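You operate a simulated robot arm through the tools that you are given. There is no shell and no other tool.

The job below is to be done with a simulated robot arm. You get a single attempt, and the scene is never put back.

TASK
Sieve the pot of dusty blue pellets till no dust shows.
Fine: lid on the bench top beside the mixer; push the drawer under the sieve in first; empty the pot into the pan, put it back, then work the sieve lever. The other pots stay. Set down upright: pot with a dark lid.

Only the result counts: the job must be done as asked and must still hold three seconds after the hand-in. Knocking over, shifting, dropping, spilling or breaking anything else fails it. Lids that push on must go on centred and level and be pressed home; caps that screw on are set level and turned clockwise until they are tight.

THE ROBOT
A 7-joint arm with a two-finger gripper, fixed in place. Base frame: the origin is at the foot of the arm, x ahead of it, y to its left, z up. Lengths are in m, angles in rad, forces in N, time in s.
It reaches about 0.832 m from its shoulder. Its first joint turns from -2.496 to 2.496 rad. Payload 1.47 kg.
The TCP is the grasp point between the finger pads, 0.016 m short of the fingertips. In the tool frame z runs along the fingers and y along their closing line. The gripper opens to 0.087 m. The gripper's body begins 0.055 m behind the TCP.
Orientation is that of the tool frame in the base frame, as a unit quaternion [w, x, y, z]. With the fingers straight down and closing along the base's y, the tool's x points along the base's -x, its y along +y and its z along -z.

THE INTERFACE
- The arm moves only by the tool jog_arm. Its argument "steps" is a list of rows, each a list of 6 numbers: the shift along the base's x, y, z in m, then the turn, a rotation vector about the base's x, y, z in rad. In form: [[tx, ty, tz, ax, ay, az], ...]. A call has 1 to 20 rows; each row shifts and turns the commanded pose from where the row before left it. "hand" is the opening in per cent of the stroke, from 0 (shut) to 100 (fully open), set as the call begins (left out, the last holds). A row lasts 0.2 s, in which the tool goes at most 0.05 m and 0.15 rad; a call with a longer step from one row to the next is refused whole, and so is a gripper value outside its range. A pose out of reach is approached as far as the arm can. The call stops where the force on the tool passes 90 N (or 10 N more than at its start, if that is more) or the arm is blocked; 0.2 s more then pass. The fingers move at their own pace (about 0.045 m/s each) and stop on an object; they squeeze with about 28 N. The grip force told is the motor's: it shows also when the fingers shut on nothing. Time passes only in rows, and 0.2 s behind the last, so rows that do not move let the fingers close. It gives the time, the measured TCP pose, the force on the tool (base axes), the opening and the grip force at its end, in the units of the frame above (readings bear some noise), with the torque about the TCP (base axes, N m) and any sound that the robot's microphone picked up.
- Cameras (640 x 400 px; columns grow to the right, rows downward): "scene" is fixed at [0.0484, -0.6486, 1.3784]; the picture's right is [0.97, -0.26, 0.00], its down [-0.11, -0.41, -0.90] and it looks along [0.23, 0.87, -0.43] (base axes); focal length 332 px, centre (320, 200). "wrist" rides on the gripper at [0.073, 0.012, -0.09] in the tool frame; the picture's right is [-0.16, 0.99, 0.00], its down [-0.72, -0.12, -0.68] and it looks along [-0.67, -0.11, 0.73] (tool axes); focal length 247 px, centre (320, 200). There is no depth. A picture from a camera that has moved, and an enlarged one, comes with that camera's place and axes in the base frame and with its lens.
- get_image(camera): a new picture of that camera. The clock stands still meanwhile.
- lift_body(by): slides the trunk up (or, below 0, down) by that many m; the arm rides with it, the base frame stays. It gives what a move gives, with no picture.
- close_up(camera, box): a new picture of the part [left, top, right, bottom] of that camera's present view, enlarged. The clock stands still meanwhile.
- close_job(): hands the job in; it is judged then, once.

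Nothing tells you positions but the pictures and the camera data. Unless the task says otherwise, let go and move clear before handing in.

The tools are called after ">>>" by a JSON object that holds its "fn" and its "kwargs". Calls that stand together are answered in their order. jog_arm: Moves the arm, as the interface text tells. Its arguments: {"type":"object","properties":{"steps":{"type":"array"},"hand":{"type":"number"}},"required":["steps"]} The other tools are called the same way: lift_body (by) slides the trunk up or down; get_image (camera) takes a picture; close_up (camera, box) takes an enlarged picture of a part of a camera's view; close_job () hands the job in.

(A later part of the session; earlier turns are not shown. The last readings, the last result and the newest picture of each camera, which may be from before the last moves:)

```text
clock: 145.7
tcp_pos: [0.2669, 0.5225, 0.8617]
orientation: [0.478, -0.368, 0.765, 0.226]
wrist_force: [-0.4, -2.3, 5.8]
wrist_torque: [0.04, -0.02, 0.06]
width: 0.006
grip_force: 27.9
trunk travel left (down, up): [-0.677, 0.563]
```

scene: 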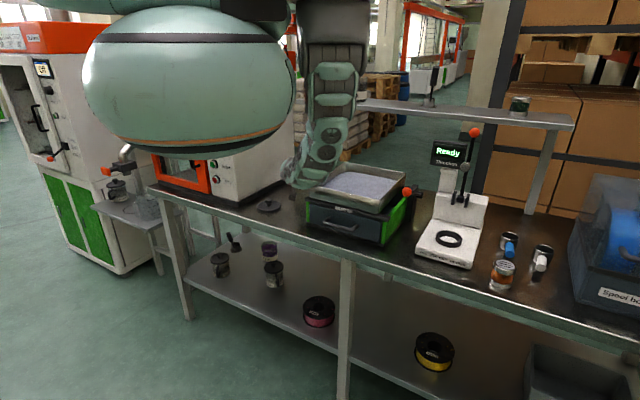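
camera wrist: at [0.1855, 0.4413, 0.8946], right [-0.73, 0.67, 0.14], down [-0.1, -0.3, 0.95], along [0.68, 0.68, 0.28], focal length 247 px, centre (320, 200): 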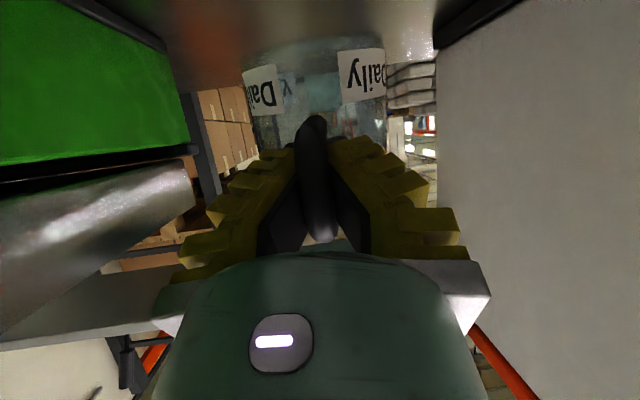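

Firm contact now (≈6 N). Checking the pot's attitude before release.

>>> {"fn": "close_up", "kwargs": {"camera": "wrist", "box": [210, 0, 430, 170]}}

>>> {"fn": "close_up", "kwargs": {"camera": "scene", "box": [250, 150, 340, 220]}}

```text
2.35 times, centred on (320, 85) of wrist
camera zoom: at [0.1862, 0.4416, 0.8369], right [-0.73, 0.67, 0.14], down [-0.1, -0.3, 0.95], along [0.68, 0.68, 0.28], focal length 581 px, centre (320, 471)
```

zoom: 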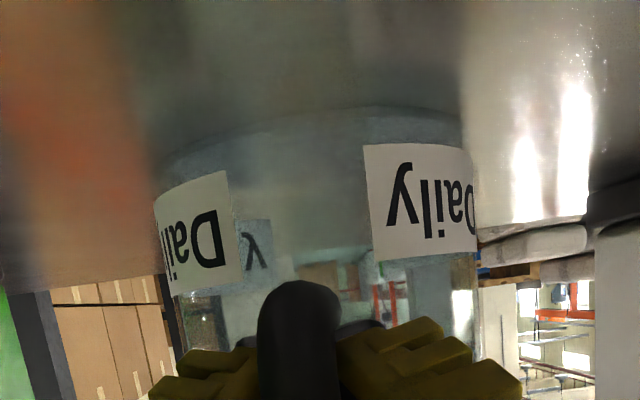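

```text
5.71 times, centred on (295, 185) of scene
camera zoom: at [0.0484, -0.6486, 1.3784], right [0.97, -0.26, 0.0], down [-0.11, -0.41, -0.9], along [0.23, 0.87, -0.43], focal length 1896 px, centre (463, 286)
```

zoom: 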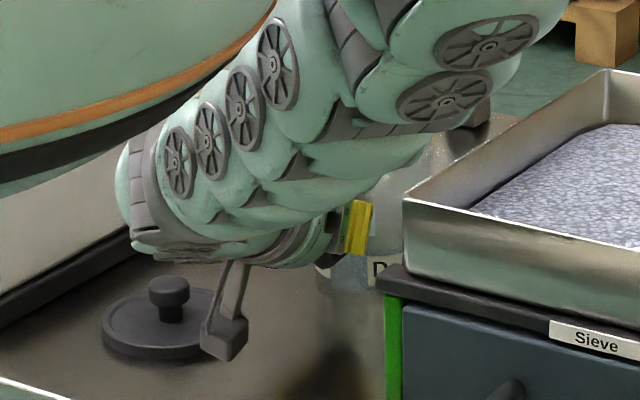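

The label heights match the original upright position (within a millimetre or two), so the pot is standing on its spot. Releasing the handle.

>>> {"fn": "jog_arm", "kwargs": {"steps": [[0, 0, 0, 0, 0, 0], [0, 0, 0, 0, 0, 0], [0, 0, 0, 0, 0, 0], [0, 0, 0, 0, 0, 0], [0, 0, 0, 0, 0, 0], [0, 0, 0, 0, 0, 0]], "hand": 100}}

>>> {"fn": "get_image", "kwargs": {"camera": "wrist"}}

>>> {"fn": "close_up", "kwargs": {"camera": "scene", "box": [250, 150, 340, 220]}}

```text
clock: 147.1
tcp_pos: [0.2649, 0.5228, 0.8617]
orientation: [0.478, -0.369, 0.765, 0.226]
wrist_force: [0.0, 1.0, 0.0]
wrist_torque: [0.01, -0.01, 0.03]
width: 0.0868
grip_force: 0.0
trunk travel left (down, up): [-0.677, 0.563]
```

```text
taken
camera wrist: at [0.1859, 0.441, 0.8362], right [-0.73, 0.67, 0.14], down [-0.1, -0.3, 0.95], along [0.68, 0.68, 0.28], focal length 247 px, centre (320, 200)
```

wrist: 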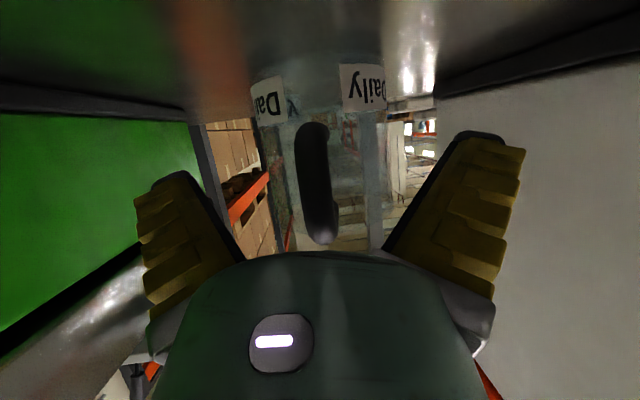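

```text
5.71 times, centred on (295, 185) of scene
camera zoom: at [0.0484, -0.6486, 1.3784], right [0.97, -0.26, 0.0], down [-0.11, -0.41, -0.9], along [0.23, 0.87, -0.43], focal length 1896 px, centre (463, 286)
```

zoom: 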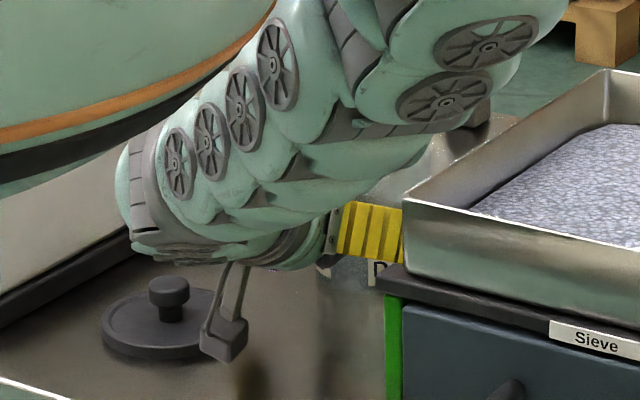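

Released. I'll withdraw straight up using the trunk.

>>> {"fn": "lift_body", "kwargs": {"by": 0.05}}

>>> {"fn": "lift_body", "kwargs": {"by": 0.12}}

>>> {"fn": "get_image", "kwargs": {"camera": "scene"}}

>>> {"fn": "close_up", "kwargs": {"camera": "scene", "box": [250, 130, 430, 250]}}

```text
clock: 148.1
tcp_pos: [0.2666, 0.5224, 0.9128]
orientation: [0.478, -0.368, 0.765, 0.225]
wrist_force: [-0.1, -0.3, -0.1]
wrist_torque: [-0.01, 0.01, -0.06]
width: 0.0867
grip_force: 0.1
trunk travel left (down, up): [-0.727, 0.513]
```

```text
clock: 149.6
tcp_pos: [0.2658, 0.522, 1.0314]
orientation: [0.477, -0.369, 0.765, 0.226]
wrist_force: [-0.9, -0.6, 0.1]
wrist_torque: [-0.03, 0.01, -0.02]
width: 0.0869
grip_force: 0.0
trunk travel left (down, up): [-0.847, 0.393]
```

```text
taken
```

scene: 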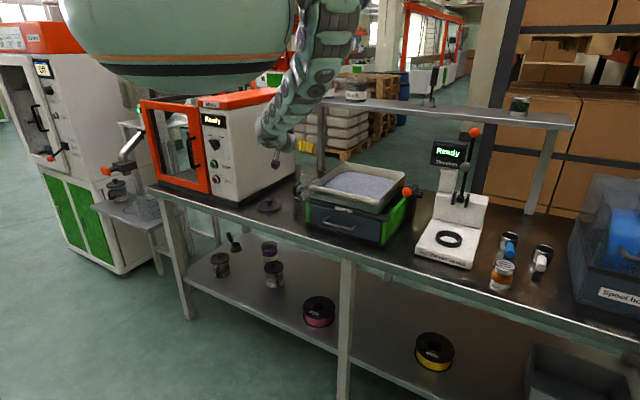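

```text
3.33 times, centred on (340, 190) of scene
camera zoom: at [0.0484, -0.6486, 1.3784], right [0.97, -0.26, 0.0], down [-0.11, -0.41, -0.9], along [0.23, 0.87, -0.43], focal length 1106 px, centre (253, 233)
```

zoom: 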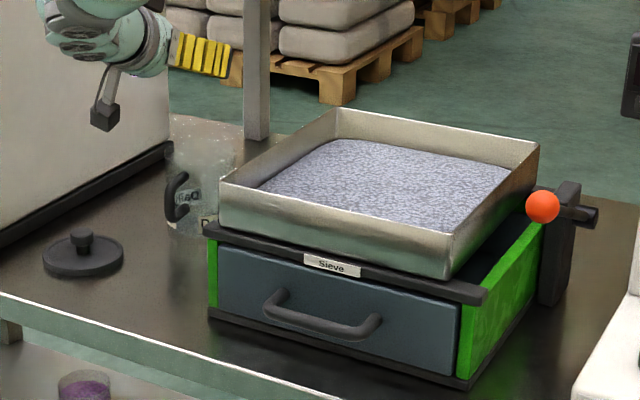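

Pot stands empty in its place, lid on the bench, pellets in the tray. A closer look at the pot to be sure it's upright.

>>> {"fn": "close_up", "kwargs": {"camera": "scene", "box": [282, 160, 330, 205]}}

>>> {"fn": "close_up", "kwargs": {"camera": "scene", "box": [370, 165, 450, 235]}}

>>> {"fn": "close_up", "kwargs": {"camera": "scene", "box": [310, 160, 410, 215]}}

```text
8.89 times, centred on (306, 182) of scene
camera zoom: at [0.0484, -0.6486, 1.3784], right [0.97, -0.26, 0.0], down [-0.11, -0.41, -0.9], along [0.23, 0.87, -0.43], focal length 2950 px, centre (444, 356)
```

zoom: 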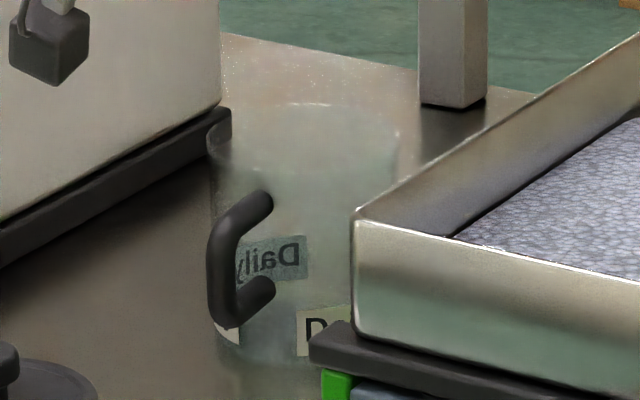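

```text
5.71 times, centred on (410, 200) of scene
camera zoom: at [0.0484, -0.6486, 1.3784], right [0.97, -0.26, 0.0], down [-0.11, -0.41, -0.9], along [0.23, 0.87, -0.43], focal length 1896 px, centre (-194, 200)
```

zoom: 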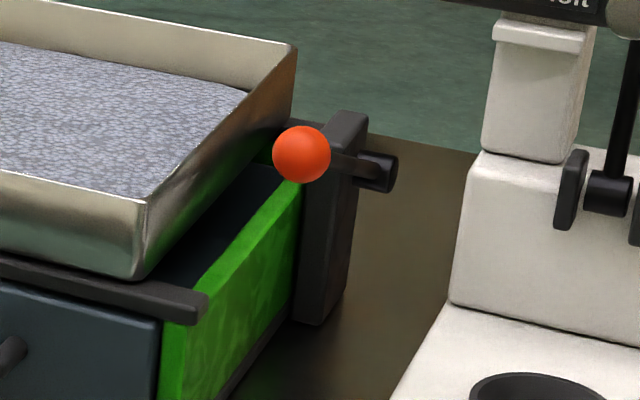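

```text
6.40 times, centred on (360, 188) of scene
camera zoom: at [0.0484, -0.6486, 1.3784], right [0.97, -0.26, 0.0], down [-0.11, -0.41, -0.9], along [0.23, 0.87, -0.43], focal length 2124 px, centre (64, 280)
```

zoom: 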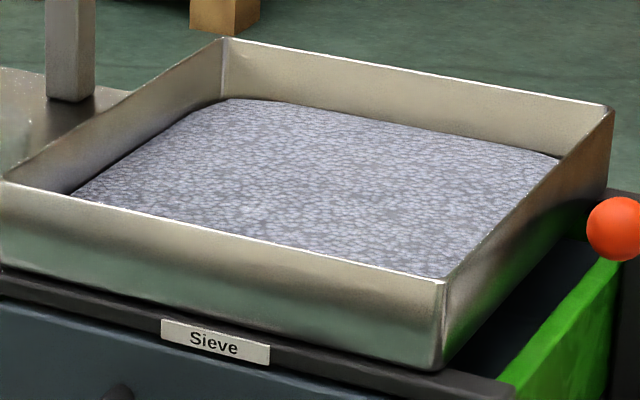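

The pot is upright and empty. Next the sieve lever: its ball is at about (0.525, 0.147, 0.983), hinged at the rear. I'll go up and swing along an arc above the tray toward it.

>>> {"fn": "lift_body", "kwargs": {"by": 0.08}}

>>> {"fn": "jog_arm", "kwargs": {"steps": [[0.0268, -0.0244, 0, 0, 0, -0.06], [0.0268, -0.0244, 0, 0, 0, -0.06], [0.0268, -0.0244, 0, 0, 0, -0.06]]}}

>>> {"fn": "jog_arm", "kwargs": {"steps": [[0.0268, -0.0244, 0, 0, 0, -0.06], [0.0268, -0.0244, 0, 0, 0, -0.06], [0.02, -0.028, 0, 0, 0, -0.05]]}}

>>> {"fn": "get_image", "kwargs": {"camera": "scene"}}

```text
clock: 150.7
tcp_pos: [0.2668, 0.522, 1.1113]
orientation: [0.478, -0.369, 0.764, 0.226]
wrist_force: [-0.4, 0.4, 0.5]
wrist_torque: [-0.02, 0.01, -0.01]
width: 0.0871
grip_force: 0.1
trunk travel left (down, up): [-0.927, 0.313]
```

```text
clock: 151.5
tcp_pos: [0.3478, 0.4493, 1.1124]
orientation: [0.497, -0.298, 0.795, 0.182]
wrist_force: [-1.4, -0.5, -0.3]
wrist_torque: [0.0, 0.01, 0.0]
width: 0.0869
grip_force: 0.2
trunk travel left (down, up): [-0.927, 0.313]
```

```text
clock: 152.3
tcp_pos: [0.4219, 0.3703, 1.1121]
orientation: [0.51, -0.229, 0.817, 0.14]
wrist_force: [0.2, 0.9, 0.5]
wrist_torque: [-0.01, -0.02, -0.05]
width: 0.0869
grip_force: 0.0
trunk travel left (down, up): [-0.927, 0.313]
```

```text
taken
```

scene: 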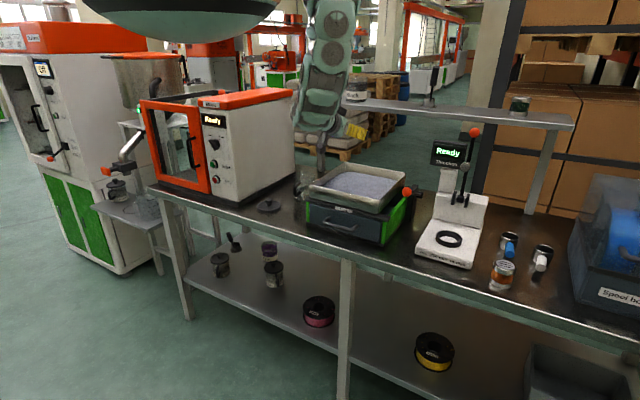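

>>> {"fn": "jog_arm", "kwargs": {"steps": [[0.0195, -0.0275, 0, 0, 0, 0], [0.0195, -0.0275, 0, 0, 0, 0], [0.0195, -0.0275, 0, 0, 0, 0], [0.0195, -0.0275, 0, 0, 0, 0]]}}

>>> {"fn": "jog_arm", "kwargs": {"steps": [[0.005, -0.0283, 0, 0, 0, 0], [0.005, -0.0283, 0, 0, 0, 0], [0.005, -0.0283, 0, 0, 0, 0]]}}

>>> {"fn": "close_up", "kwargs": {"camera": "scene", "box": [300, 80, 500, 240]}}

>>> {"fn": "get_image", "kwargs": {"camera": "wrist"}}

```text
clock: 153.3
tcp_pos: [0.4964, 0.2593, 1.1129]
orientation: [0.511, -0.229, 0.817, 0.14]
wrist_force: [1.4, -0.1, -0.4]
wrist_torque: [0.0, 0.0, -0.01]
width: 0.0869
grip_force: 0.1
trunk travel left (down, up): [-0.927, 0.313]
```

```text
clock: 154.1
tcp_pos: [0.5133, 0.1783, 1.113]
orientation: [0.51, -0.231, 0.817, 0.14]
wrist_force: [0.5, 0.0, -0.6]
wrist_torque: [-0.03, 0.02, -0.01]
width: 0.0868
grip_force: 0.0
trunk travel left (down, up): [-0.927, 0.313]
```

```text
2.50 times, centred on (400, 160) of scene
camera zoom: at [0.0484, -0.6486, 1.3784], right [0.97, -0.26, 0.0], down [-0.11, -0.41, -0.9], along [0.23, 0.87, -0.43], focal length 830 px, centre (120, 300)
```

zoom: 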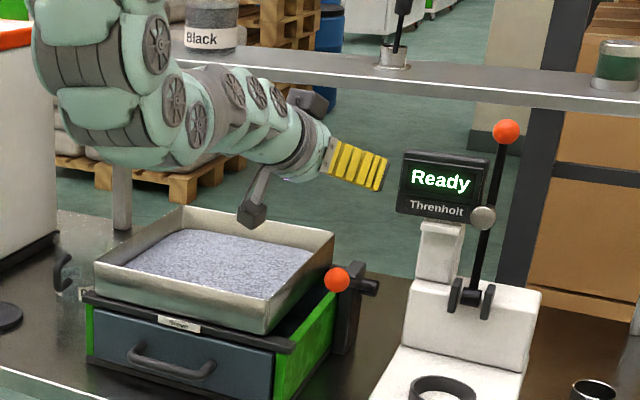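

```text
taken
camera wrist: at [0.4101, 0.1299, 1.0872], right [-0.45, 0.88, 0.14], down [-0.19, -0.24, 0.95], along [0.87, 0.4, 0.28], focal length 247 px, centre (320, 200)
```

wrist: 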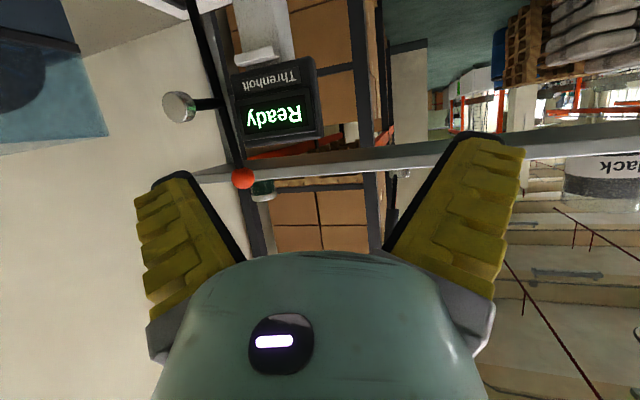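

>>> {"fn": "jog_arm", "kwargs": {"steps": [[0.003, -0.008, -0.012, -0.0567, 0.0943, 0], [0.003, -0.008, -0.012, -0.0567, 0.0943, 0], [0.003, -0.008, -0.012, -0.0567, 0.0943, 0]], "hand": 60}}

>>> {"fn": "get_image", "kwargs": {"camera": "wrist"}}

>>> {"fn": "close_up", "kwargs": {"camera": "scene", "box": [300, 80, 500, 240]}}

```text
clock: 154.9
tcp_pos: [0.5218, 0.1546, 1.0777]
orientation: [0.367, -0.251, 0.89, 0.099]
wrist_force: [0.9, -0.4, 0.4]
wrist_torque: [-0.01, -0.02, 0.0]
width: 0.0575
grip_force: 4.0
trunk travel left (down, up): [-0.927, 0.313]
```

```text
taken
camera wrist: at [0.4169, 0.1036, 1.0887], right [-0.42, 0.9, 0.11], down [0.09, -0.08, 0.99], along [0.9, 0.42, -0.05], focal length 247 px, centre (320, 200)
```

wrist: 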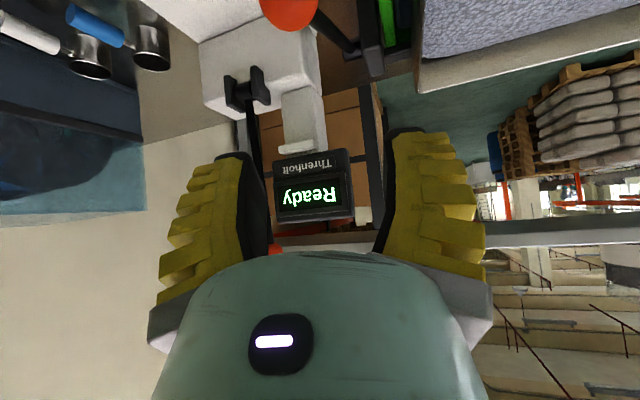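

```text
2.50 times, centred on (400, 160) of scene
camera zoom: at [0.0484, -0.6486, 1.3784], right [0.97, -0.26, 0.0], down [-0.11, -0.41, -0.9], along [0.23, 0.87, -0.43], focal length 830 px, centre (120, 300)
```

zoom: 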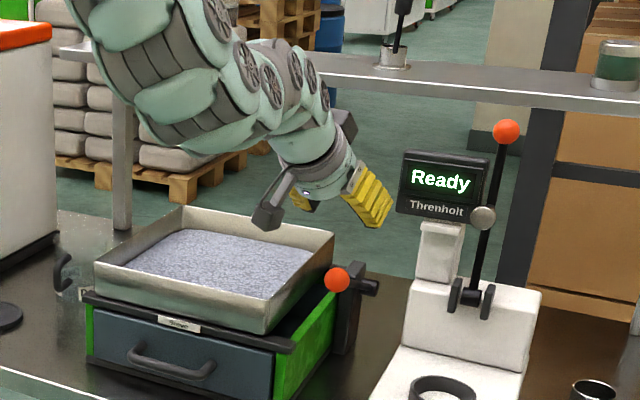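

The ball is confirmed at ≈(0.524, 0.148, 0.985). Centring over it and lowering with the trunk so the fingers straddle it.

>>> {"fn": "jog_arm", "kwargs": {"steps": [[0.0035, -0.0062, 0, 0, 0, 0]]}}

>>> {"fn": "lift_body", "kwargs": {"by": -0.05}}

>>> {"fn": "get_image", "kwargs": {"camera": "wrist"}}

>>> {"fn": "close_up", "kwargs": {"camera": "scene", "box": [340, 120, 460, 230]}}

```text
clock: 155.3
tcp_pos: [0.5262, 0.1484, 1.0767]
orientation: [0.368, -0.25, 0.89, 0.101]
wrist_force: [0.9, 0.4, 0.0]
wrist_torque: [0.02, 0.02, 0.04]
width: 0.0574
grip_force: 3.5
trunk travel left (down, up): [-0.927, 0.313]
```

```text
clock: 156.2
tcp_pos: [0.5264, 0.1478, 1.0275]
orientation: [0.369, -0.25, 0.89, 0.1]
wrist_force: [-0.2, 1.0, 0.6]
wrist_torque: [0.0, 0.01, 0.01]
width: 0.0574
grip_force: 3.5
trunk travel left (down, up): [-0.877, 0.363]
```

```text
taken
camera wrist: at [0.4207, 0.0974, 1.0386], right [-0.42, 0.9, 0.11], down [0.08, -0.08, 0.99], along [0.9, 0.42, -0.04], focal length 247 px, centre (320, 200)
```

wrist: 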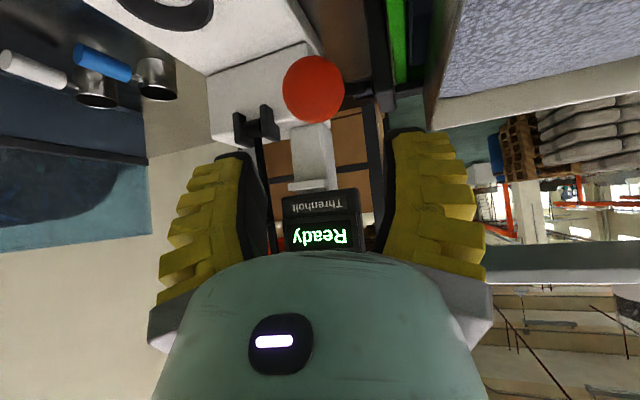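

```text
3.64 times, centred on (400, 175) of scene
camera zoom: at [0.0484, -0.6486, 1.3784], right [0.97, -0.26, 0.0], down [-0.11, -0.41, -0.9], along [0.23, 0.87, -0.43], focal length 1207 px, centre (29, 291)
```

zoom: 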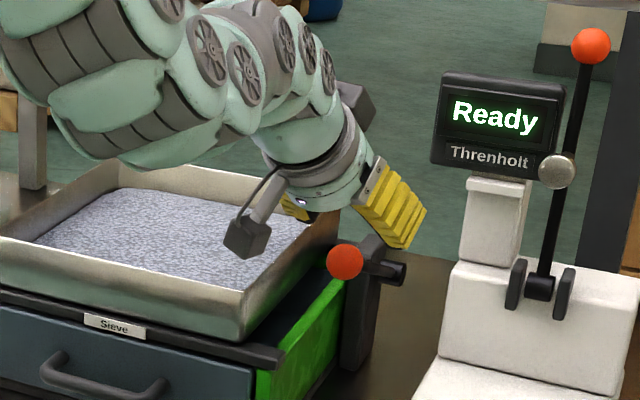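

>>> {"fn": "lift_body", "kwargs": {"by": -0.03}}

>>> {"fn": "lift_body", "kwargs": {"by": -0.014}}

>>> {"fn": "get_image", "kwargs": {"camera": "wrist"}}

>>> {"fn": "close_up", "kwargs": {"camera": "scene", "box": [340, 120, 460, 230]}}

```text
clock: 157.0
tcp_pos: [0.526, 0.148, 0.9964]
orientation: [0.369, -0.25, 0.89, 0.1]
wrist_force: [0.1, 0.2, 0.5]
wrist_torque: [-0.02, 0.01, -0.01]
width: 0.0575
grip_force: 3.8
trunk travel left (down, up): [-0.847, 0.393]
```

```text
clock: 157.6
tcp_pos: [0.5255, 0.1477, 0.9832]
orientation: [0.368, -0.249, 0.89, 0.1]
wrist_force: [-1.0, -0.1, -0.3]
wrist_torque: [0.03, 0.01, -0.02]
width: 0.0575
grip_force: 4.2
trunk travel left (down, up): [-0.833, 0.407]
```

```text
taken
camera wrist: at [0.4207, 0.0974, 0.9946], right [-0.42, 0.9, 0.11], down [0.08, -0.08, 0.99], along [0.9, 0.42, -0.04], focal length 247 px, centre (320, 200)
```

wrist: 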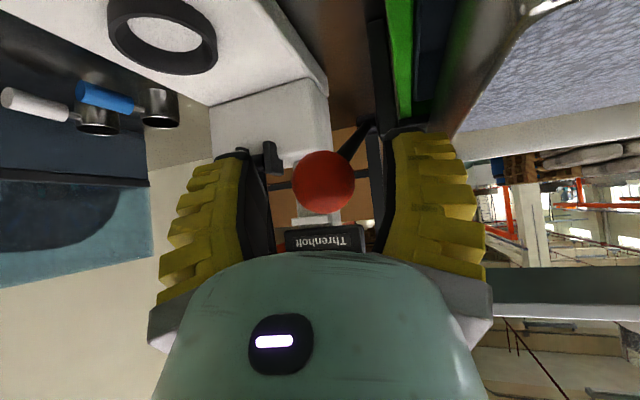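

```text
3.64 times, centred on (400, 175) of scene
camera zoom: at [0.0484, -0.6486, 1.3784], right [0.97, -0.26, 0.0], down [-0.11, -0.41, -0.9], along [0.23, 0.87, -0.43], focal length 1207 px, centre (29, 291)
```

zoom: 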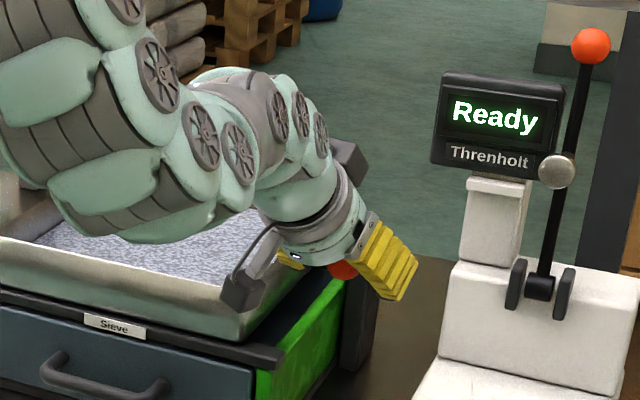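

The ball sits exactly at the grasp point. Closing on it.

>>> {"fn": "jog_arm", "kwargs": {"steps": [[0, 0, 0, 0, 0, 0], [0, 0, 0, 0, 0, 0], [0, 0, 0, 0, 0, 0], [0, 0, 0, 0, 0, 0]], "hand": 0}}

>>> {"fn": "jog_arm", "kwargs": {"steps": [[0, 0, -0.005, 0, 0, 0], [0, 0, -0.005, 0, 0, 0], [0, 0, 0, 0, 0, 0]]}}

>>> {"fn": "close_up", "kwargs": {"camera": "scene", "box": [310, 140, 460, 240]}}

```text
clock: 158.6
tcp_pos: [0.5247, 0.1492, 0.9817]
orientation: [0.369, -0.25, 0.889, 0.101]
wrist_force: [-5.2, 4.2, 0.3]
wrist_torque: [0.03, 0.07, 0.01]
width: 0.0232
grip_force: 29.5
trunk travel left (down, up): [-0.833, 0.407]
```

```text
clock: 159.4
tcp_pos: [0.5255, 0.1497, 0.9741]
orientation: [0.369, -0.25, 0.89, 0.102]
wrist_force: [-5.5, 7.4, 0.8]
wrist_torque: [0.11, -0.06, 0.05]
width: 0.0225
grip_force: 30.2
trunk travel left (down, up): [-0.833, 0.407]
```

```text
4.00 times, centred on (385, 190) of scene
camera zoom: at [0.0484, -0.6486, 1.3784], right [0.97, -0.26, 0.0], down [-0.11, -0.41, -0.9], along [0.23, 0.87, -0.43], focal length 1327 px, centre (60, 240)
```

zoom: 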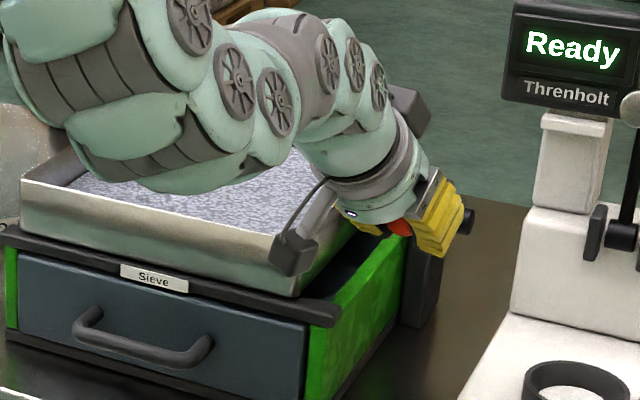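

Gripped, and the lever moves down easily. Working it further down along its arc.

>>> {"fn": "jog_arm", "kwargs": {"steps": [[-0.001, 0.002, 0, 0, 0, 0], [-0.0012, -0.0012, -0.01, 0, 0, 0], [-0.0012, -0.0012, -0.01, 0, 0, 0], [-0.0012, -0.0012, -0.01, 0, 0, 0]]}}

>>> {"fn": "close_up", "kwargs": {"camera": "scene", "box": [310, 140, 460, 240]}}

```text
clock: 160.4
tcp_pos: [0.5228, 0.1454, 0.9426]
orientation: [0.369, -0.251, 0.889, 0.099]
wrist_force: [0.1, -1.0, 6.6]
wrist_torque: [0.56, -0.27, 0.51]
width: 0.0204
grip_force: 29.9
trunk travel left (down, up): [-0.833, 0.407]
```

```text
4.00 times, centred on (385, 190) of scene
camera zoom: at [0.0484, -0.6486, 1.3784], right [0.97, -0.26, 0.0], down [-0.11, -0.41, -0.9], along [0.23, 0.87, -0.43], focal length 1327 px, centre (60, 240)
```

zoom: 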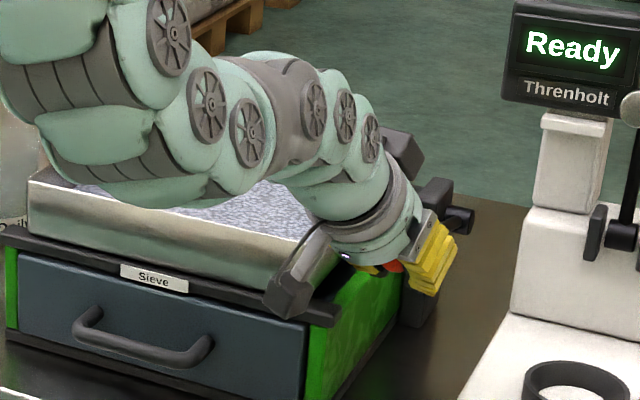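

The pan shifts as the lever moves, which is how it sieves. Going on in small steps, watching force.

>>> {"fn": "jog_arm", "kwargs": {"steps": [[-0.0008, -0.0008, -0.008, 0, 0, 0], [-0.0005, -0.0005, -0.008, 0, 0, 0]]}}

>>> {"fn": "close_up", "kwargs": {"camera": "scene", "box": [310, 140, 460, 240]}}

>>> {"fn": "get_image", "kwargs": {"camera": "wrist"}}

```text
clock: 161.0
tcp_pos: [0.5227, 0.1455, 0.9261]
orientation: [0.368, -0.251, 0.89, 0.101]
wrist_force: [2.0, -0.4, 4.1]
wrist_torque: [0.19, 0.01, 0.59]
width: 0.0187
grip_force: 30.2
trunk travel left (down, up): [-0.833, 0.407]
```

```text
4.00 times, centred on (385, 190) of scene
camera zoom: at [0.0484, -0.6486, 1.3784], right [0.97, -0.26, 0.0], down [-0.11, -0.41, -0.9], along [0.23, 0.87, -0.43], focal length 1327 px, centre (60, 240)
```

zoom: 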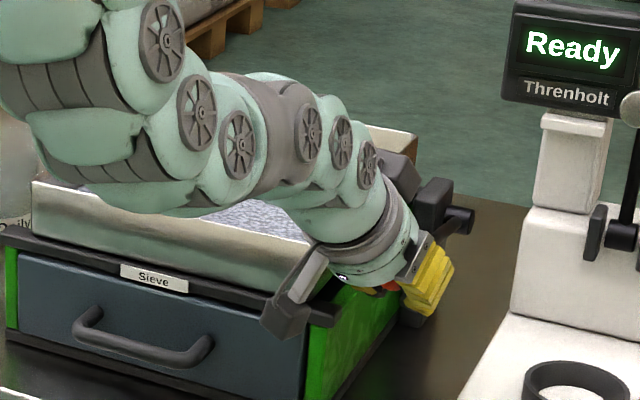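

```text
taken
camera wrist: at [0.4165, 0.0941, 0.9389], right [-0.42, 0.9, 0.1], down [0.09, -0.08, 0.99], along [0.9, 0.42, -0.05], focal length 247 px, centre (320, 200)
```

wrist: 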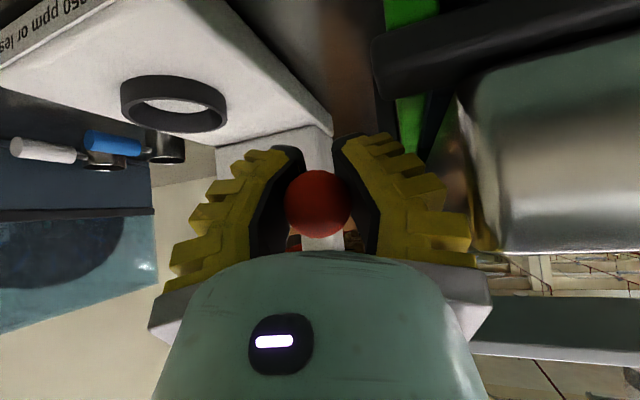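

The ball is slipping a bit in the grip. I'll open the fingers to see whether the lever springs back, and look at the tray.

>>> {"fn": "jog_arm", "kwargs": {"steps": [[0, 0, 0, 0, 0, 0], [0, 0, 0, 0, 0, 0], [0, 0, 0, 0, 0, 0], [0, 0, 0, 0, 0, 0]], "hand": 60}}

>>> {"fn": "get_image", "kwargs": {"camera": "wrist"}}

>>> {"fn": "close_up", "kwargs": {"camera": "scene", "box": [310, 140, 460, 240]}}

```text
clock: 162.0
tcp_pos: [0.5216, 0.1452, 0.9282]
orientation: [0.368, -0.25, 0.89, 0.099]
wrist_force: [-0.1, -0.5, 0.0]
wrist_torque: [0.0, -0.01, 0.0]
width: 0.0574
grip_force: 3.6
trunk travel left (down, up): [-0.833, 0.407]
```

```text
taken
camera wrist: at [0.416, 0.0944, 0.9389], right [-0.42, 0.9, 0.11], down [0.08, -0.08, 0.99], along [0.9, 0.42, -0.04], focal length 247 px, centre (320, 200)
```

wrist: 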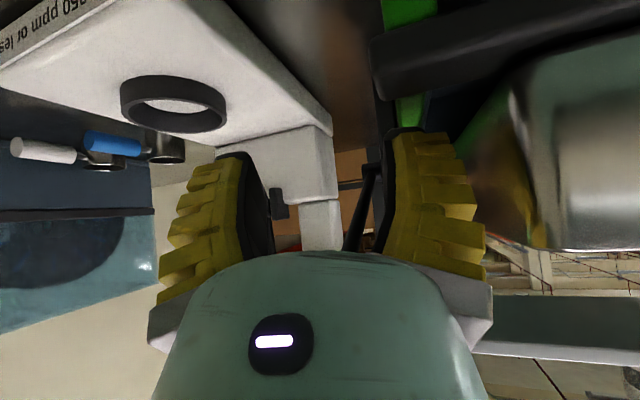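

```text
4.00 times, centred on (385, 190) of scene
camera zoom: at [0.0484, -0.6486, 1.3784], right [0.97, -0.26, 0.0], down [-0.11, -0.41, -0.9], along [0.23, 0.87, -0.43], focal length 1327 px, centre (60, 240)
```

zoom: 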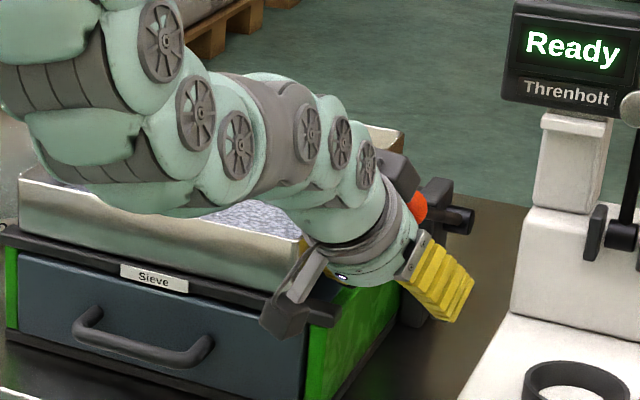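

The lever is spring-loaded: it returned by itself and the pan moved back. So I'll grip the ball and pump it down and up repeatedly.

>>> {"fn": "jog_arm", "kwargs": {"steps": [[0.001, 0.001, 0.018, 0, 0, 0], [0.001, 0.0005, 0.018, 0, 0, 0], [0.001, 0.0005, 0.017, 0, 0, 0]]}}

>>> {"fn": "get_image", "kwargs": {"camera": "wrist"}}

>>> {"fn": "close_up", "kwargs": {"camera": "scene", "box": [300, 140, 430, 230]}}

```text
clock: 162.8
tcp_pos: [0.5238, 0.1473, 0.9772]
orientation: [0.367, -0.25, 0.89, 0.1]
wrist_force: [0.2, -0.9, -0.2]
wrist_torque: [-0.03, -0.03, -0.05]
width: 0.0575
grip_force: 3.7
trunk travel left (down, up): [-0.833, 0.407]
```

```text
taken
camera wrist: at [0.4186, 0.0965, 0.989], right [-0.42, 0.9, 0.11], down [0.09, -0.08, 0.99], along [0.9, 0.42, -0.05], focal length 247 px, centre (320, 200)
```

wrist: 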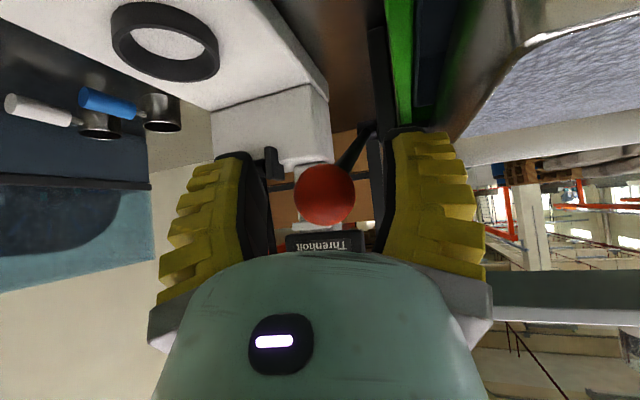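

```text
4.44 times, centred on (365, 185) of scene
camera zoom: at [0.0484, -0.6486, 1.3784], right [0.97, -0.26, 0.0], down [-0.11, -0.41, -0.9], along [0.23, 0.87, -0.43], focal length 1475 px, centre (120, 267)
```

zoom: 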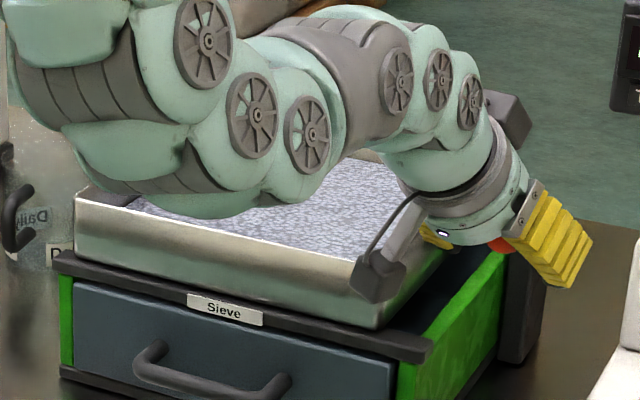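

>>> {"fn": "jog_arm", "kwargs": {"steps": [[-0.0012, 0.002, 0.005, 0, 0, 0]]}}

>>> {"fn": "jog_arm", "kwargs": {"steps": [[0, 0, 0, 0, 0, 0], [0, 0, 0, 0, 0, 0], [0, 0, 0, 0, 0, 0], [0, 0, 0, 0, 0, 0], [-0.001, -0.001, -0.016, 0, 0, 0], [-0.001, -0.001, -0.016, 0, 0, 0], [-0.001, -0.001, -0.016, 0, 0, 0], [0.001, 0.001, 0.016, 0, 0, 0], [0.001, 0.001, 0.016, 0, 0, 0], [0.001, 0.001, 0.016, 0, 0, 0]], "hand": 0}}

>>> {"fn": "close_up", "kwargs": {"camera": "scene", "box": [300, 140, 430, 230]}}

>>> {"fn": "get_image", "kwargs": {"camera": "wrist"}}

```text
clock: 163.2
tcp_pos: [0.5223, 0.1483, 0.9832]
orientation: [0.368, -0.251, 0.89, 0.101]
wrist_force: [-0.2, -0.1, -0.5]
wrist_torque: [0.01, -0.01, 0.01]
width: 0.0573
grip_force: 3.4
trunk travel left (down, up): [-0.833, 0.407]
```

```text
clock: 165.4
tcp_pos: [0.5236, 0.1484, 0.9855]
orientation: [0.367, -0.251, 0.89, 0.1]
wrist_force: [18.6, 2.3, -12.9]
wrist_torque: [0.03, -0.06, 0.06]
width: 0.0174
grip_force: 29.9
trunk travel left (down, up): [-0.833, 0.407]
```

```text
4.44 times, centred on (365, 185) of scene
camera zoom: at [0.0484, -0.6486, 1.3784], right [0.97, -0.26, 0.0], down [-0.11, -0.41, -0.9], along [0.23, 0.87, -0.43], focal length 1475 px, centre (120, 267)
```

zoom: 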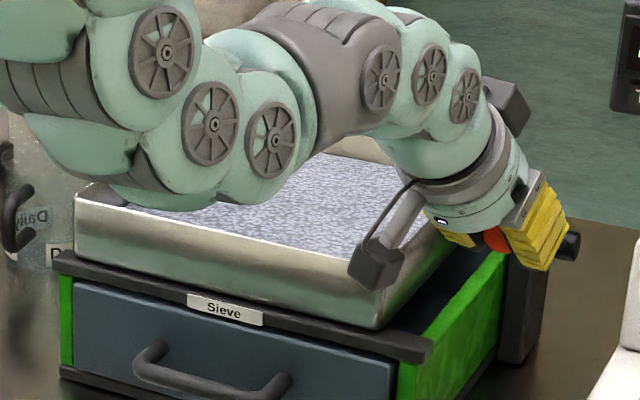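

```text
taken
camera wrist: at [0.4172, 0.0974, 0.9971], right [-0.42, 0.9, 0.11], down [0.09, -0.08, 0.99], along [0.9, 0.42, -0.05], focal length 247 px, centre (320, 200)
```

wrist: 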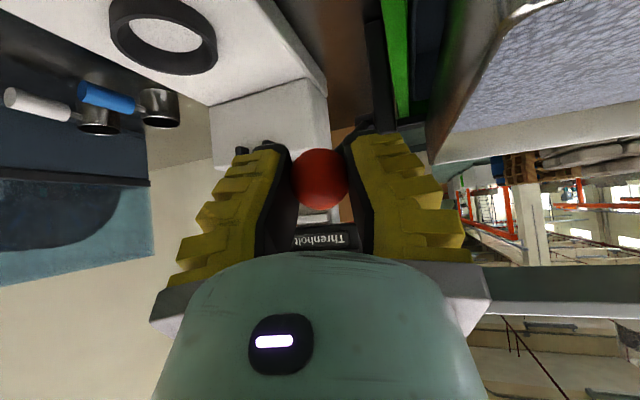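

>>> {"fn": "jog_arm", "kwargs": {"steps": [[0, 0, -0.018, 0, 0, 0], [-0.001, -0.001, -0.018, 0, 0, 0], [-0.001, -0.001, -0.018, 0, 0, 0], [0.001, 0.001, 0.018, 0, 0, 0], [0.001, 0.001, 0.018, 0, 0, 0], [0, 0, 0.016, 0, 0, 0], [0, 0, -0.018, 0, 0, 0], [-0.001, -0.001, -0.018, 0, 0, 0], [-0.001, -0.001, -0.016, 0, 0, 0], [0.001, 0.001, 0.018, 0, 0, 0], [0.001, 0.001, 0.018, 0, 0, 0], [0, 0, 0.016, 0, 0, 0], [0, 0, -0.018, 0, 0, 0], [-0.001, -0.001, -0.018, 0, 0, 0], [-0.001, -0.001, -0.016, 0, 0, 0], [0.001, 0.001, 0.018, 0, 0, 0], [0.001, 0.001, 0.018, 0, 0, 0], [0, 0, 0.016, 0, 0, 0]]}}

>>> {"fn": "close_up", "kwargs": {"camera": "scene", "box": [300, 140, 430, 230]}}

>>> {"fn": "get_image", "kwargs": {"camera": "wrist"}}

```text
clock: 169.2
tcp_pos: [0.5216, 0.1482, 0.9837]
orientation: [0.37, -0.249, 0.889, 0.1]
wrist_force: [22.2, 3.0, -12.4]
wrist_torque: [0.1, -0.11, -0.01]
width: 0.0179
grip_force: 30.3
trunk travel left (down, up): [-0.833, 0.407]
```

```text
4.44 times, centred on (365, 185) of scene
camera zoom: at [0.0484, -0.6486, 1.3784], right [0.97, -0.26, 0.0], down [-0.11, -0.41, -0.9], along [0.23, 0.87, -0.43], focal length 1475 px, centre (120, 267)
```

zoom: 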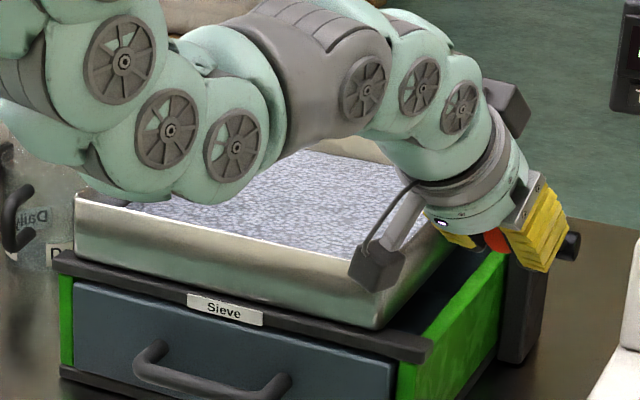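

```text
taken
camera wrist: at [0.4178, 0.0979, 0.9956], right [-0.42, 0.9, 0.11], down [0.08, -0.08, 0.99], along [0.9, 0.42, -0.04], focal length 247 px, centre (320, 200)
```

wrist: 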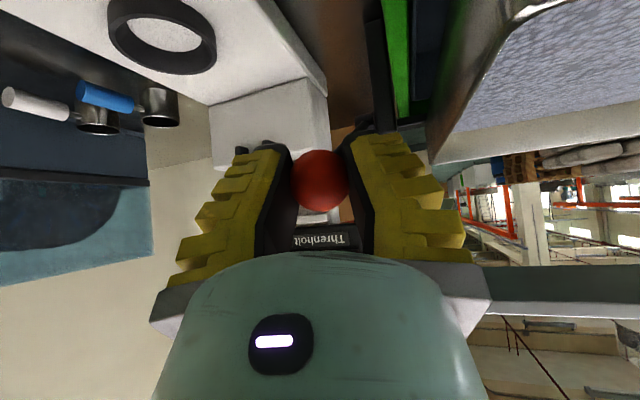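

>>> {"fn": "close_up", "kwargs": {"camera": "scene", "box": [345, 165, 395, 200]}}

>>> {"fn": "get_image", "kwargs": {"camera": "scene"}}

```text
11.43 times, centred on (370, 182) of scene
camera zoom: at [0.0484, -0.6486, 1.3784], right [0.97, -0.26, 0.0], down [-0.11, -0.41, -0.9], along [0.23, 0.87, -0.43], focal length 3792 px, centre (-251, 400)
```

zoom: 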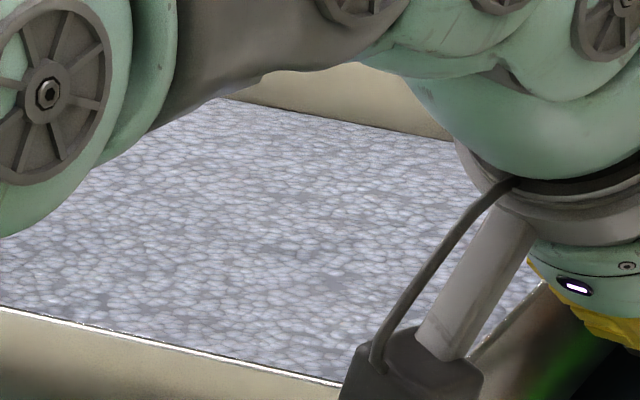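

```text
taken
```

scene: 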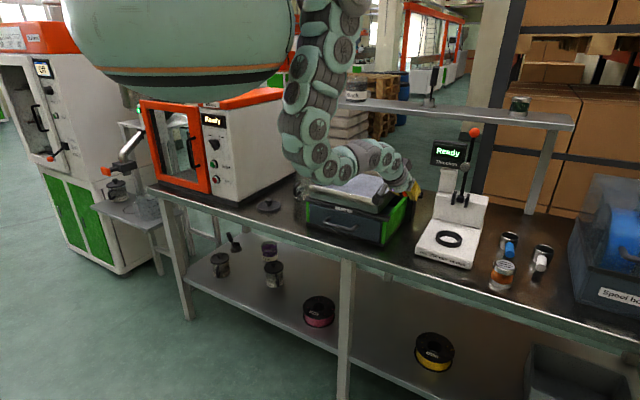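

Strokes work, but the hand sits close to the tray corner and may be limiting the pan's travel. I'll let go, go up, and roll the hand 90° so the fingers hold the ball from above and below (positive push both ways, narrower beside the tray).

>>> {"fn": "jog_arm", "kwargs": {"steps": [[0, 0, 0, 0, 0, 0], [0, 0, 0, 0, 0, 0], [0, 0, 0, 0, 0, 0], [0, 0, 0, 0, 0, 0]], "hand": 60}}

>>> {"fn": "lift_body", "kwargs": {"by": 0.09}}

>>> {"fn": "get_image", "kwargs": {"camera": "scene"}}

>>> {"fn": "close_up", "kwargs": {"camera": "scene", "box": [300, 140, 450, 240]}}

```text
clock: 170.2
tcp_pos: [0.5215, 0.148, 0.983]
orientation: [0.368, -0.25, 0.89, 0.1]
wrist_force: [0.2, 0.1, -0.1]
wrist_torque: [0.01, 0.0, -0.01]
width: 0.0575
grip_force: 3.7
trunk travel left (down, up): [-0.833, 0.407]
```

```text
clock: 171.5
tcp_pos: [0.521, 0.1484, 1.0724]
orientation: [0.369, -0.25, 0.89, 0.101]
wrist_force: [0.3, -0.3, 0.6]
wrist_torque: [0.01, 0.0, 0.01]
width: 0.0573
grip_force: 3.5
trunk travel left (down, up): [-0.923, 0.317]
```

```text
taken
```

scene: 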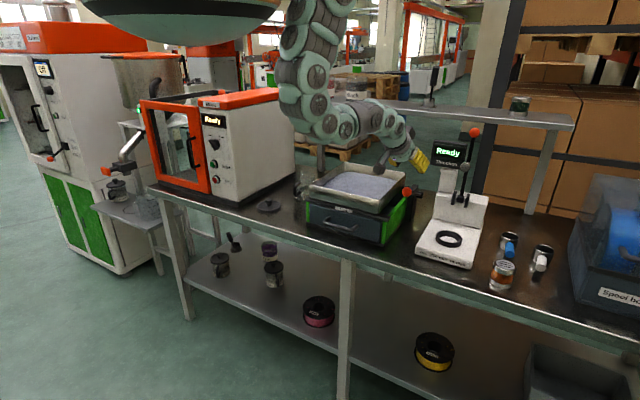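

```text
4.00 times, centred on (375, 190) of scene
camera zoom: at [0.0484, -0.6486, 1.3784], right [0.97, -0.26, 0.0], down [-0.11, -0.41, -0.9], along [0.23, 0.87, -0.43], focal length 1327 px, centre (100, 240)
```

zoom: 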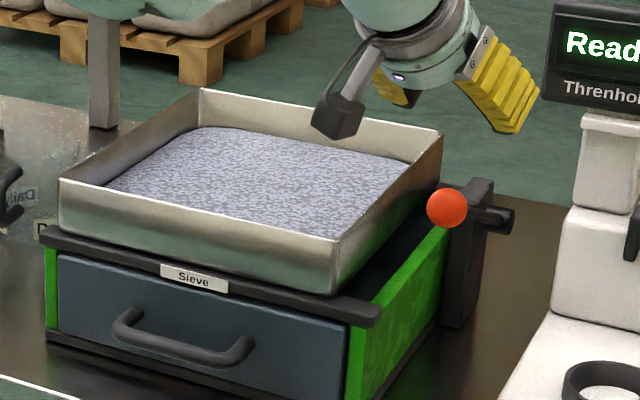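

>>> {"fn": "close_up", "kwargs": {"camera": "scene", "box": [310, 160, 410, 215]}}

```text
6.40 times, centred on (360, 188) of scene
camera zoom: at [0.0484, -0.6486, 1.3784], right [0.97, -0.26, 0.0], down [-0.11, -0.41, -0.9], along [0.23, 0.87, -0.43], focal length 2124 px, centre (64, 280)
```

zoom: 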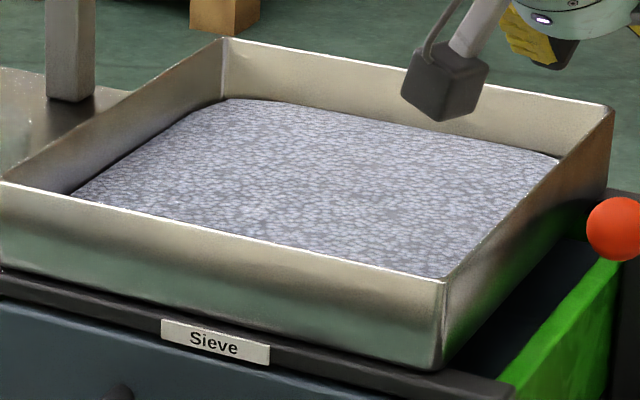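

>>> {"fn": "jog_arm", "kwargs": {"steps": [[-0.01, -0.008, 0, 0.06, -0.1, 0], [-0.01, -0.008, 0, 0.06, -0.1, 0], [-0.01, -0.008, 0, 0.06, -0.1, 0], [-0.01, -0.01, 0, 0, 0, 0.12]]}}

>>> {"fn": "jog_arm", "kwargs": {"steps": [[0, 0, 0, -0.1021, -0.0798, 0.0605], [0, 0, 0, -0.1021, -0.0798, 0.0605], [0, 0, 0, -0.1021, -0.0798, 0.0605], [0, 0, 0, -0.1021, -0.0798, 0.0605]]}}

>>> {"fn": "get_image", "kwargs": {"camera": "scene"}}

```text
clock: 172.7
tcp_pos: [0.511, 0.1292, 1.0939]
orientation: [0.54, -0.268, 0.779, 0.174]
wrist_force: [0.1, -0.1, -0.1]
wrist_torque: [0.01, -0.01, 0.02]
width: 0.0576
grip_force: 4.3
trunk travel left (down, up): [-0.923, 0.317]
stopped in row 4: the arm was blocked; the commanded pose is now the measured one
```

```text
clock: 173.7
tcp_pos: [0.5085, 0.1243, 1.093]
orientation: [0.565, -0.484, 0.667, 0.028]
wrist_force: [-0.4, 0.7, 0.2]
wrist_torque: [-0.02, 0.0, -0.02]
width: 0.0574
grip_force: 3.8
trunk travel left (down, up): [-0.923, 0.317]
```

```text
taken
```

scene: 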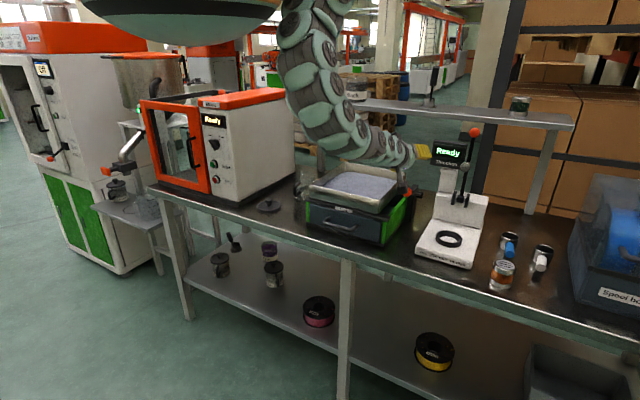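

>>> {"fn": "close_up", "kwargs": {"camera": "scene", "box": [270, 60, 480, 240]}}

>>> {"fn": "get_image", "kwargs": {"camera": "wrist"}}

```text
2.22 times, centred on (375, 150) of scene
camera zoom: at [0.0484, -0.6486, 1.3784], right [0.97, -0.26, 0.0], down [-0.11, -0.41, -0.9], along [0.23, 0.87, -0.43], focal length 737 px, centre (198, 311)
```

zoom: 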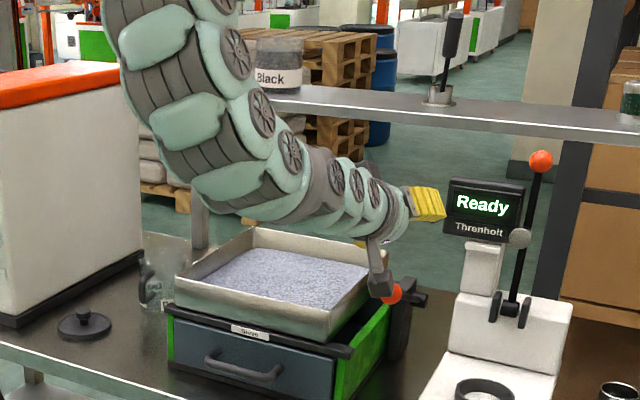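

```text
taken
camera wrist: at [0.443, 0.033, 1.0616], right [-0.69, 0.62, -0.38], down [-0.49, -0.01, 0.87], along [0.53, 0.78, 0.32], focal length 247 px, centre (320, 200)
```

wrist: 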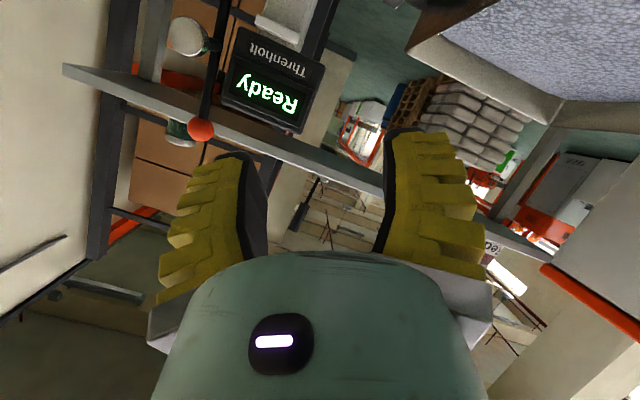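

The elbow has drifted low through the repeated strokes. I'll raise the trunk and turn the fingers straight down, so that I can press the ball from above using trunk motion only (which keeps the arm's posture fixed).

>>> {"fn": "lift_body", "kwargs": {"by": 0.12}}

>>> {"fn": "jog_arm", "kwargs": {"steps": [[0, 0, 0, -0.0342, 0.1063, -0.0582], [0, 0, 0, -0.0342, 0.1063, -0.0582], [0, 0, 0, -0.0342, 0.1063, -0.0582]], "hand": 0}}

>>> {"fn": "get_image", "kwargs": {"camera": "scene"}}

```text
clock: 175.2
tcp_pos: [0.5065, 0.1266, 1.2113]
orientation: [0.564, -0.486, 0.667, 0.032]
wrist_force: [-0.4, 0.9, 0.5]
wrist_torque: [-0.04, 0.01, 0.02]
width: 0.0575
grip_force: 4.0
trunk travel left (down, up): [-1.043, 0.197]
```

```text
clock: 176.0
tcp_pos: [0.5046, 0.1257, 1.2079]
orientation: [0.421, -0.445, 0.79, 0.026]
wrist_force: [0.0, -0.1, -0.1]
wrist_torque: [0.03, 0.01, 0.01]
width: 0.0002
grip_force: 10.9
trunk travel left (down, up): [-1.043, 0.197]
```

```text
taken
```

scene: 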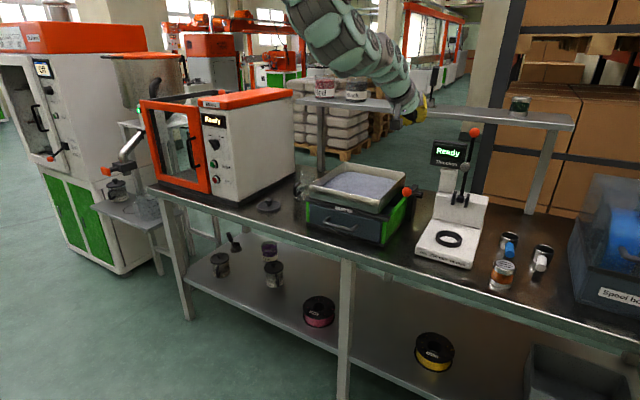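

>>> {"fn": "jog_arm", "kwargs": {"steps": [[0.002, 0.002, 0, -0.0342, 0.1063, -0.0582], [0.002, 0.002, 0, -0.0342, 0.1063, -0.0582], [0.002, 0.002, 0, -0.0342, 0.1063, -0.0582], [0.002, 0.002, 0, -0.0342, 0.1063, -0.0582]]}}

>>> {"fn": "jog_arm", "kwargs": {"steps": [[0.003, 0.003, 0, -0.0342, 0.1063, -0.0582], [0.003, 0.003, 0, -0.0342, 0.1063, -0.0582], [0.003, 0.003, 0, -0.0342, 0.1063, -0.0582], [0.003, 0.003, 0, -0.0342, 0.1063, -0.0582]]}}

>>> {"fn": "close_up", "kwargs": {"camera": "scene", "box": [270, 20, 480, 240]}}

>>> {"fn": "get_image", "kwargs": {"camera": "wrist"}}

```text
clock: 177.0
tcp_pos: [0.5137, 0.132, 1.2101]
orientation: [0.216, -0.36, 0.908, 0.013]
wrist_force: [0.3, 0.5, -0.3]
wrist_torque: [-0.02, -0.02, 0.0]
width: 0.0002
grip_force: 27.9
trunk travel left (down, up): [-1.043, 0.197]
```

```text
clock: 178.0
tcp_pos: [0.5277, 0.1452, 1.2112]
orientation: [-0.003, -0.256, 0.967, 0.002]
wrist_force: [-1.2, -0.9, -0.3]
wrist_torque: [-0.03, -0.03, 0.01]
width: 0.0001
grip_force: 27.7
trunk travel left (down, up): [-1.043, 0.197]
```

```text
1.82 times, centred on (375, 130) of scene
camera zoom: at [0.0484, -0.6486, 1.3784], right [0.97, -0.26, 0.0], down [-0.11, -0.41, -0.9], along [0.23, 0.87, -0.43], focal length 603 px, centre (220, 327)
```

zoom: 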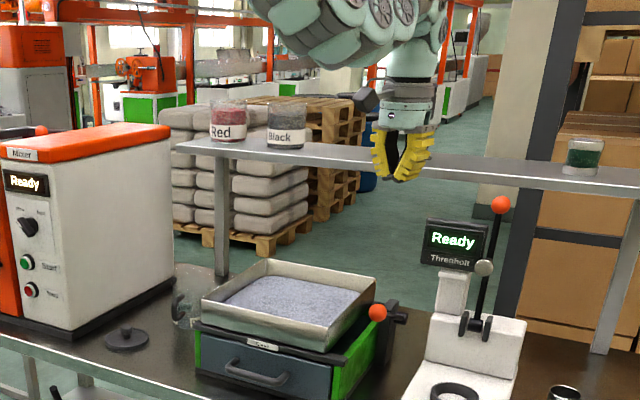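

```text
taken
camera wrist: at [0.4571, 0.1182, 1.3003], right [-0.35, 0.94, 0.0], down [0.69, 0.26, 0.68], along [0.63, 0.24, -0.74], focal length 247 px, centre (320, 200)
```

wrist: 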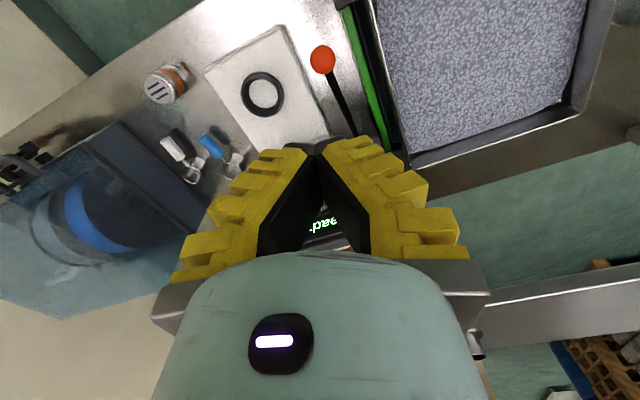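

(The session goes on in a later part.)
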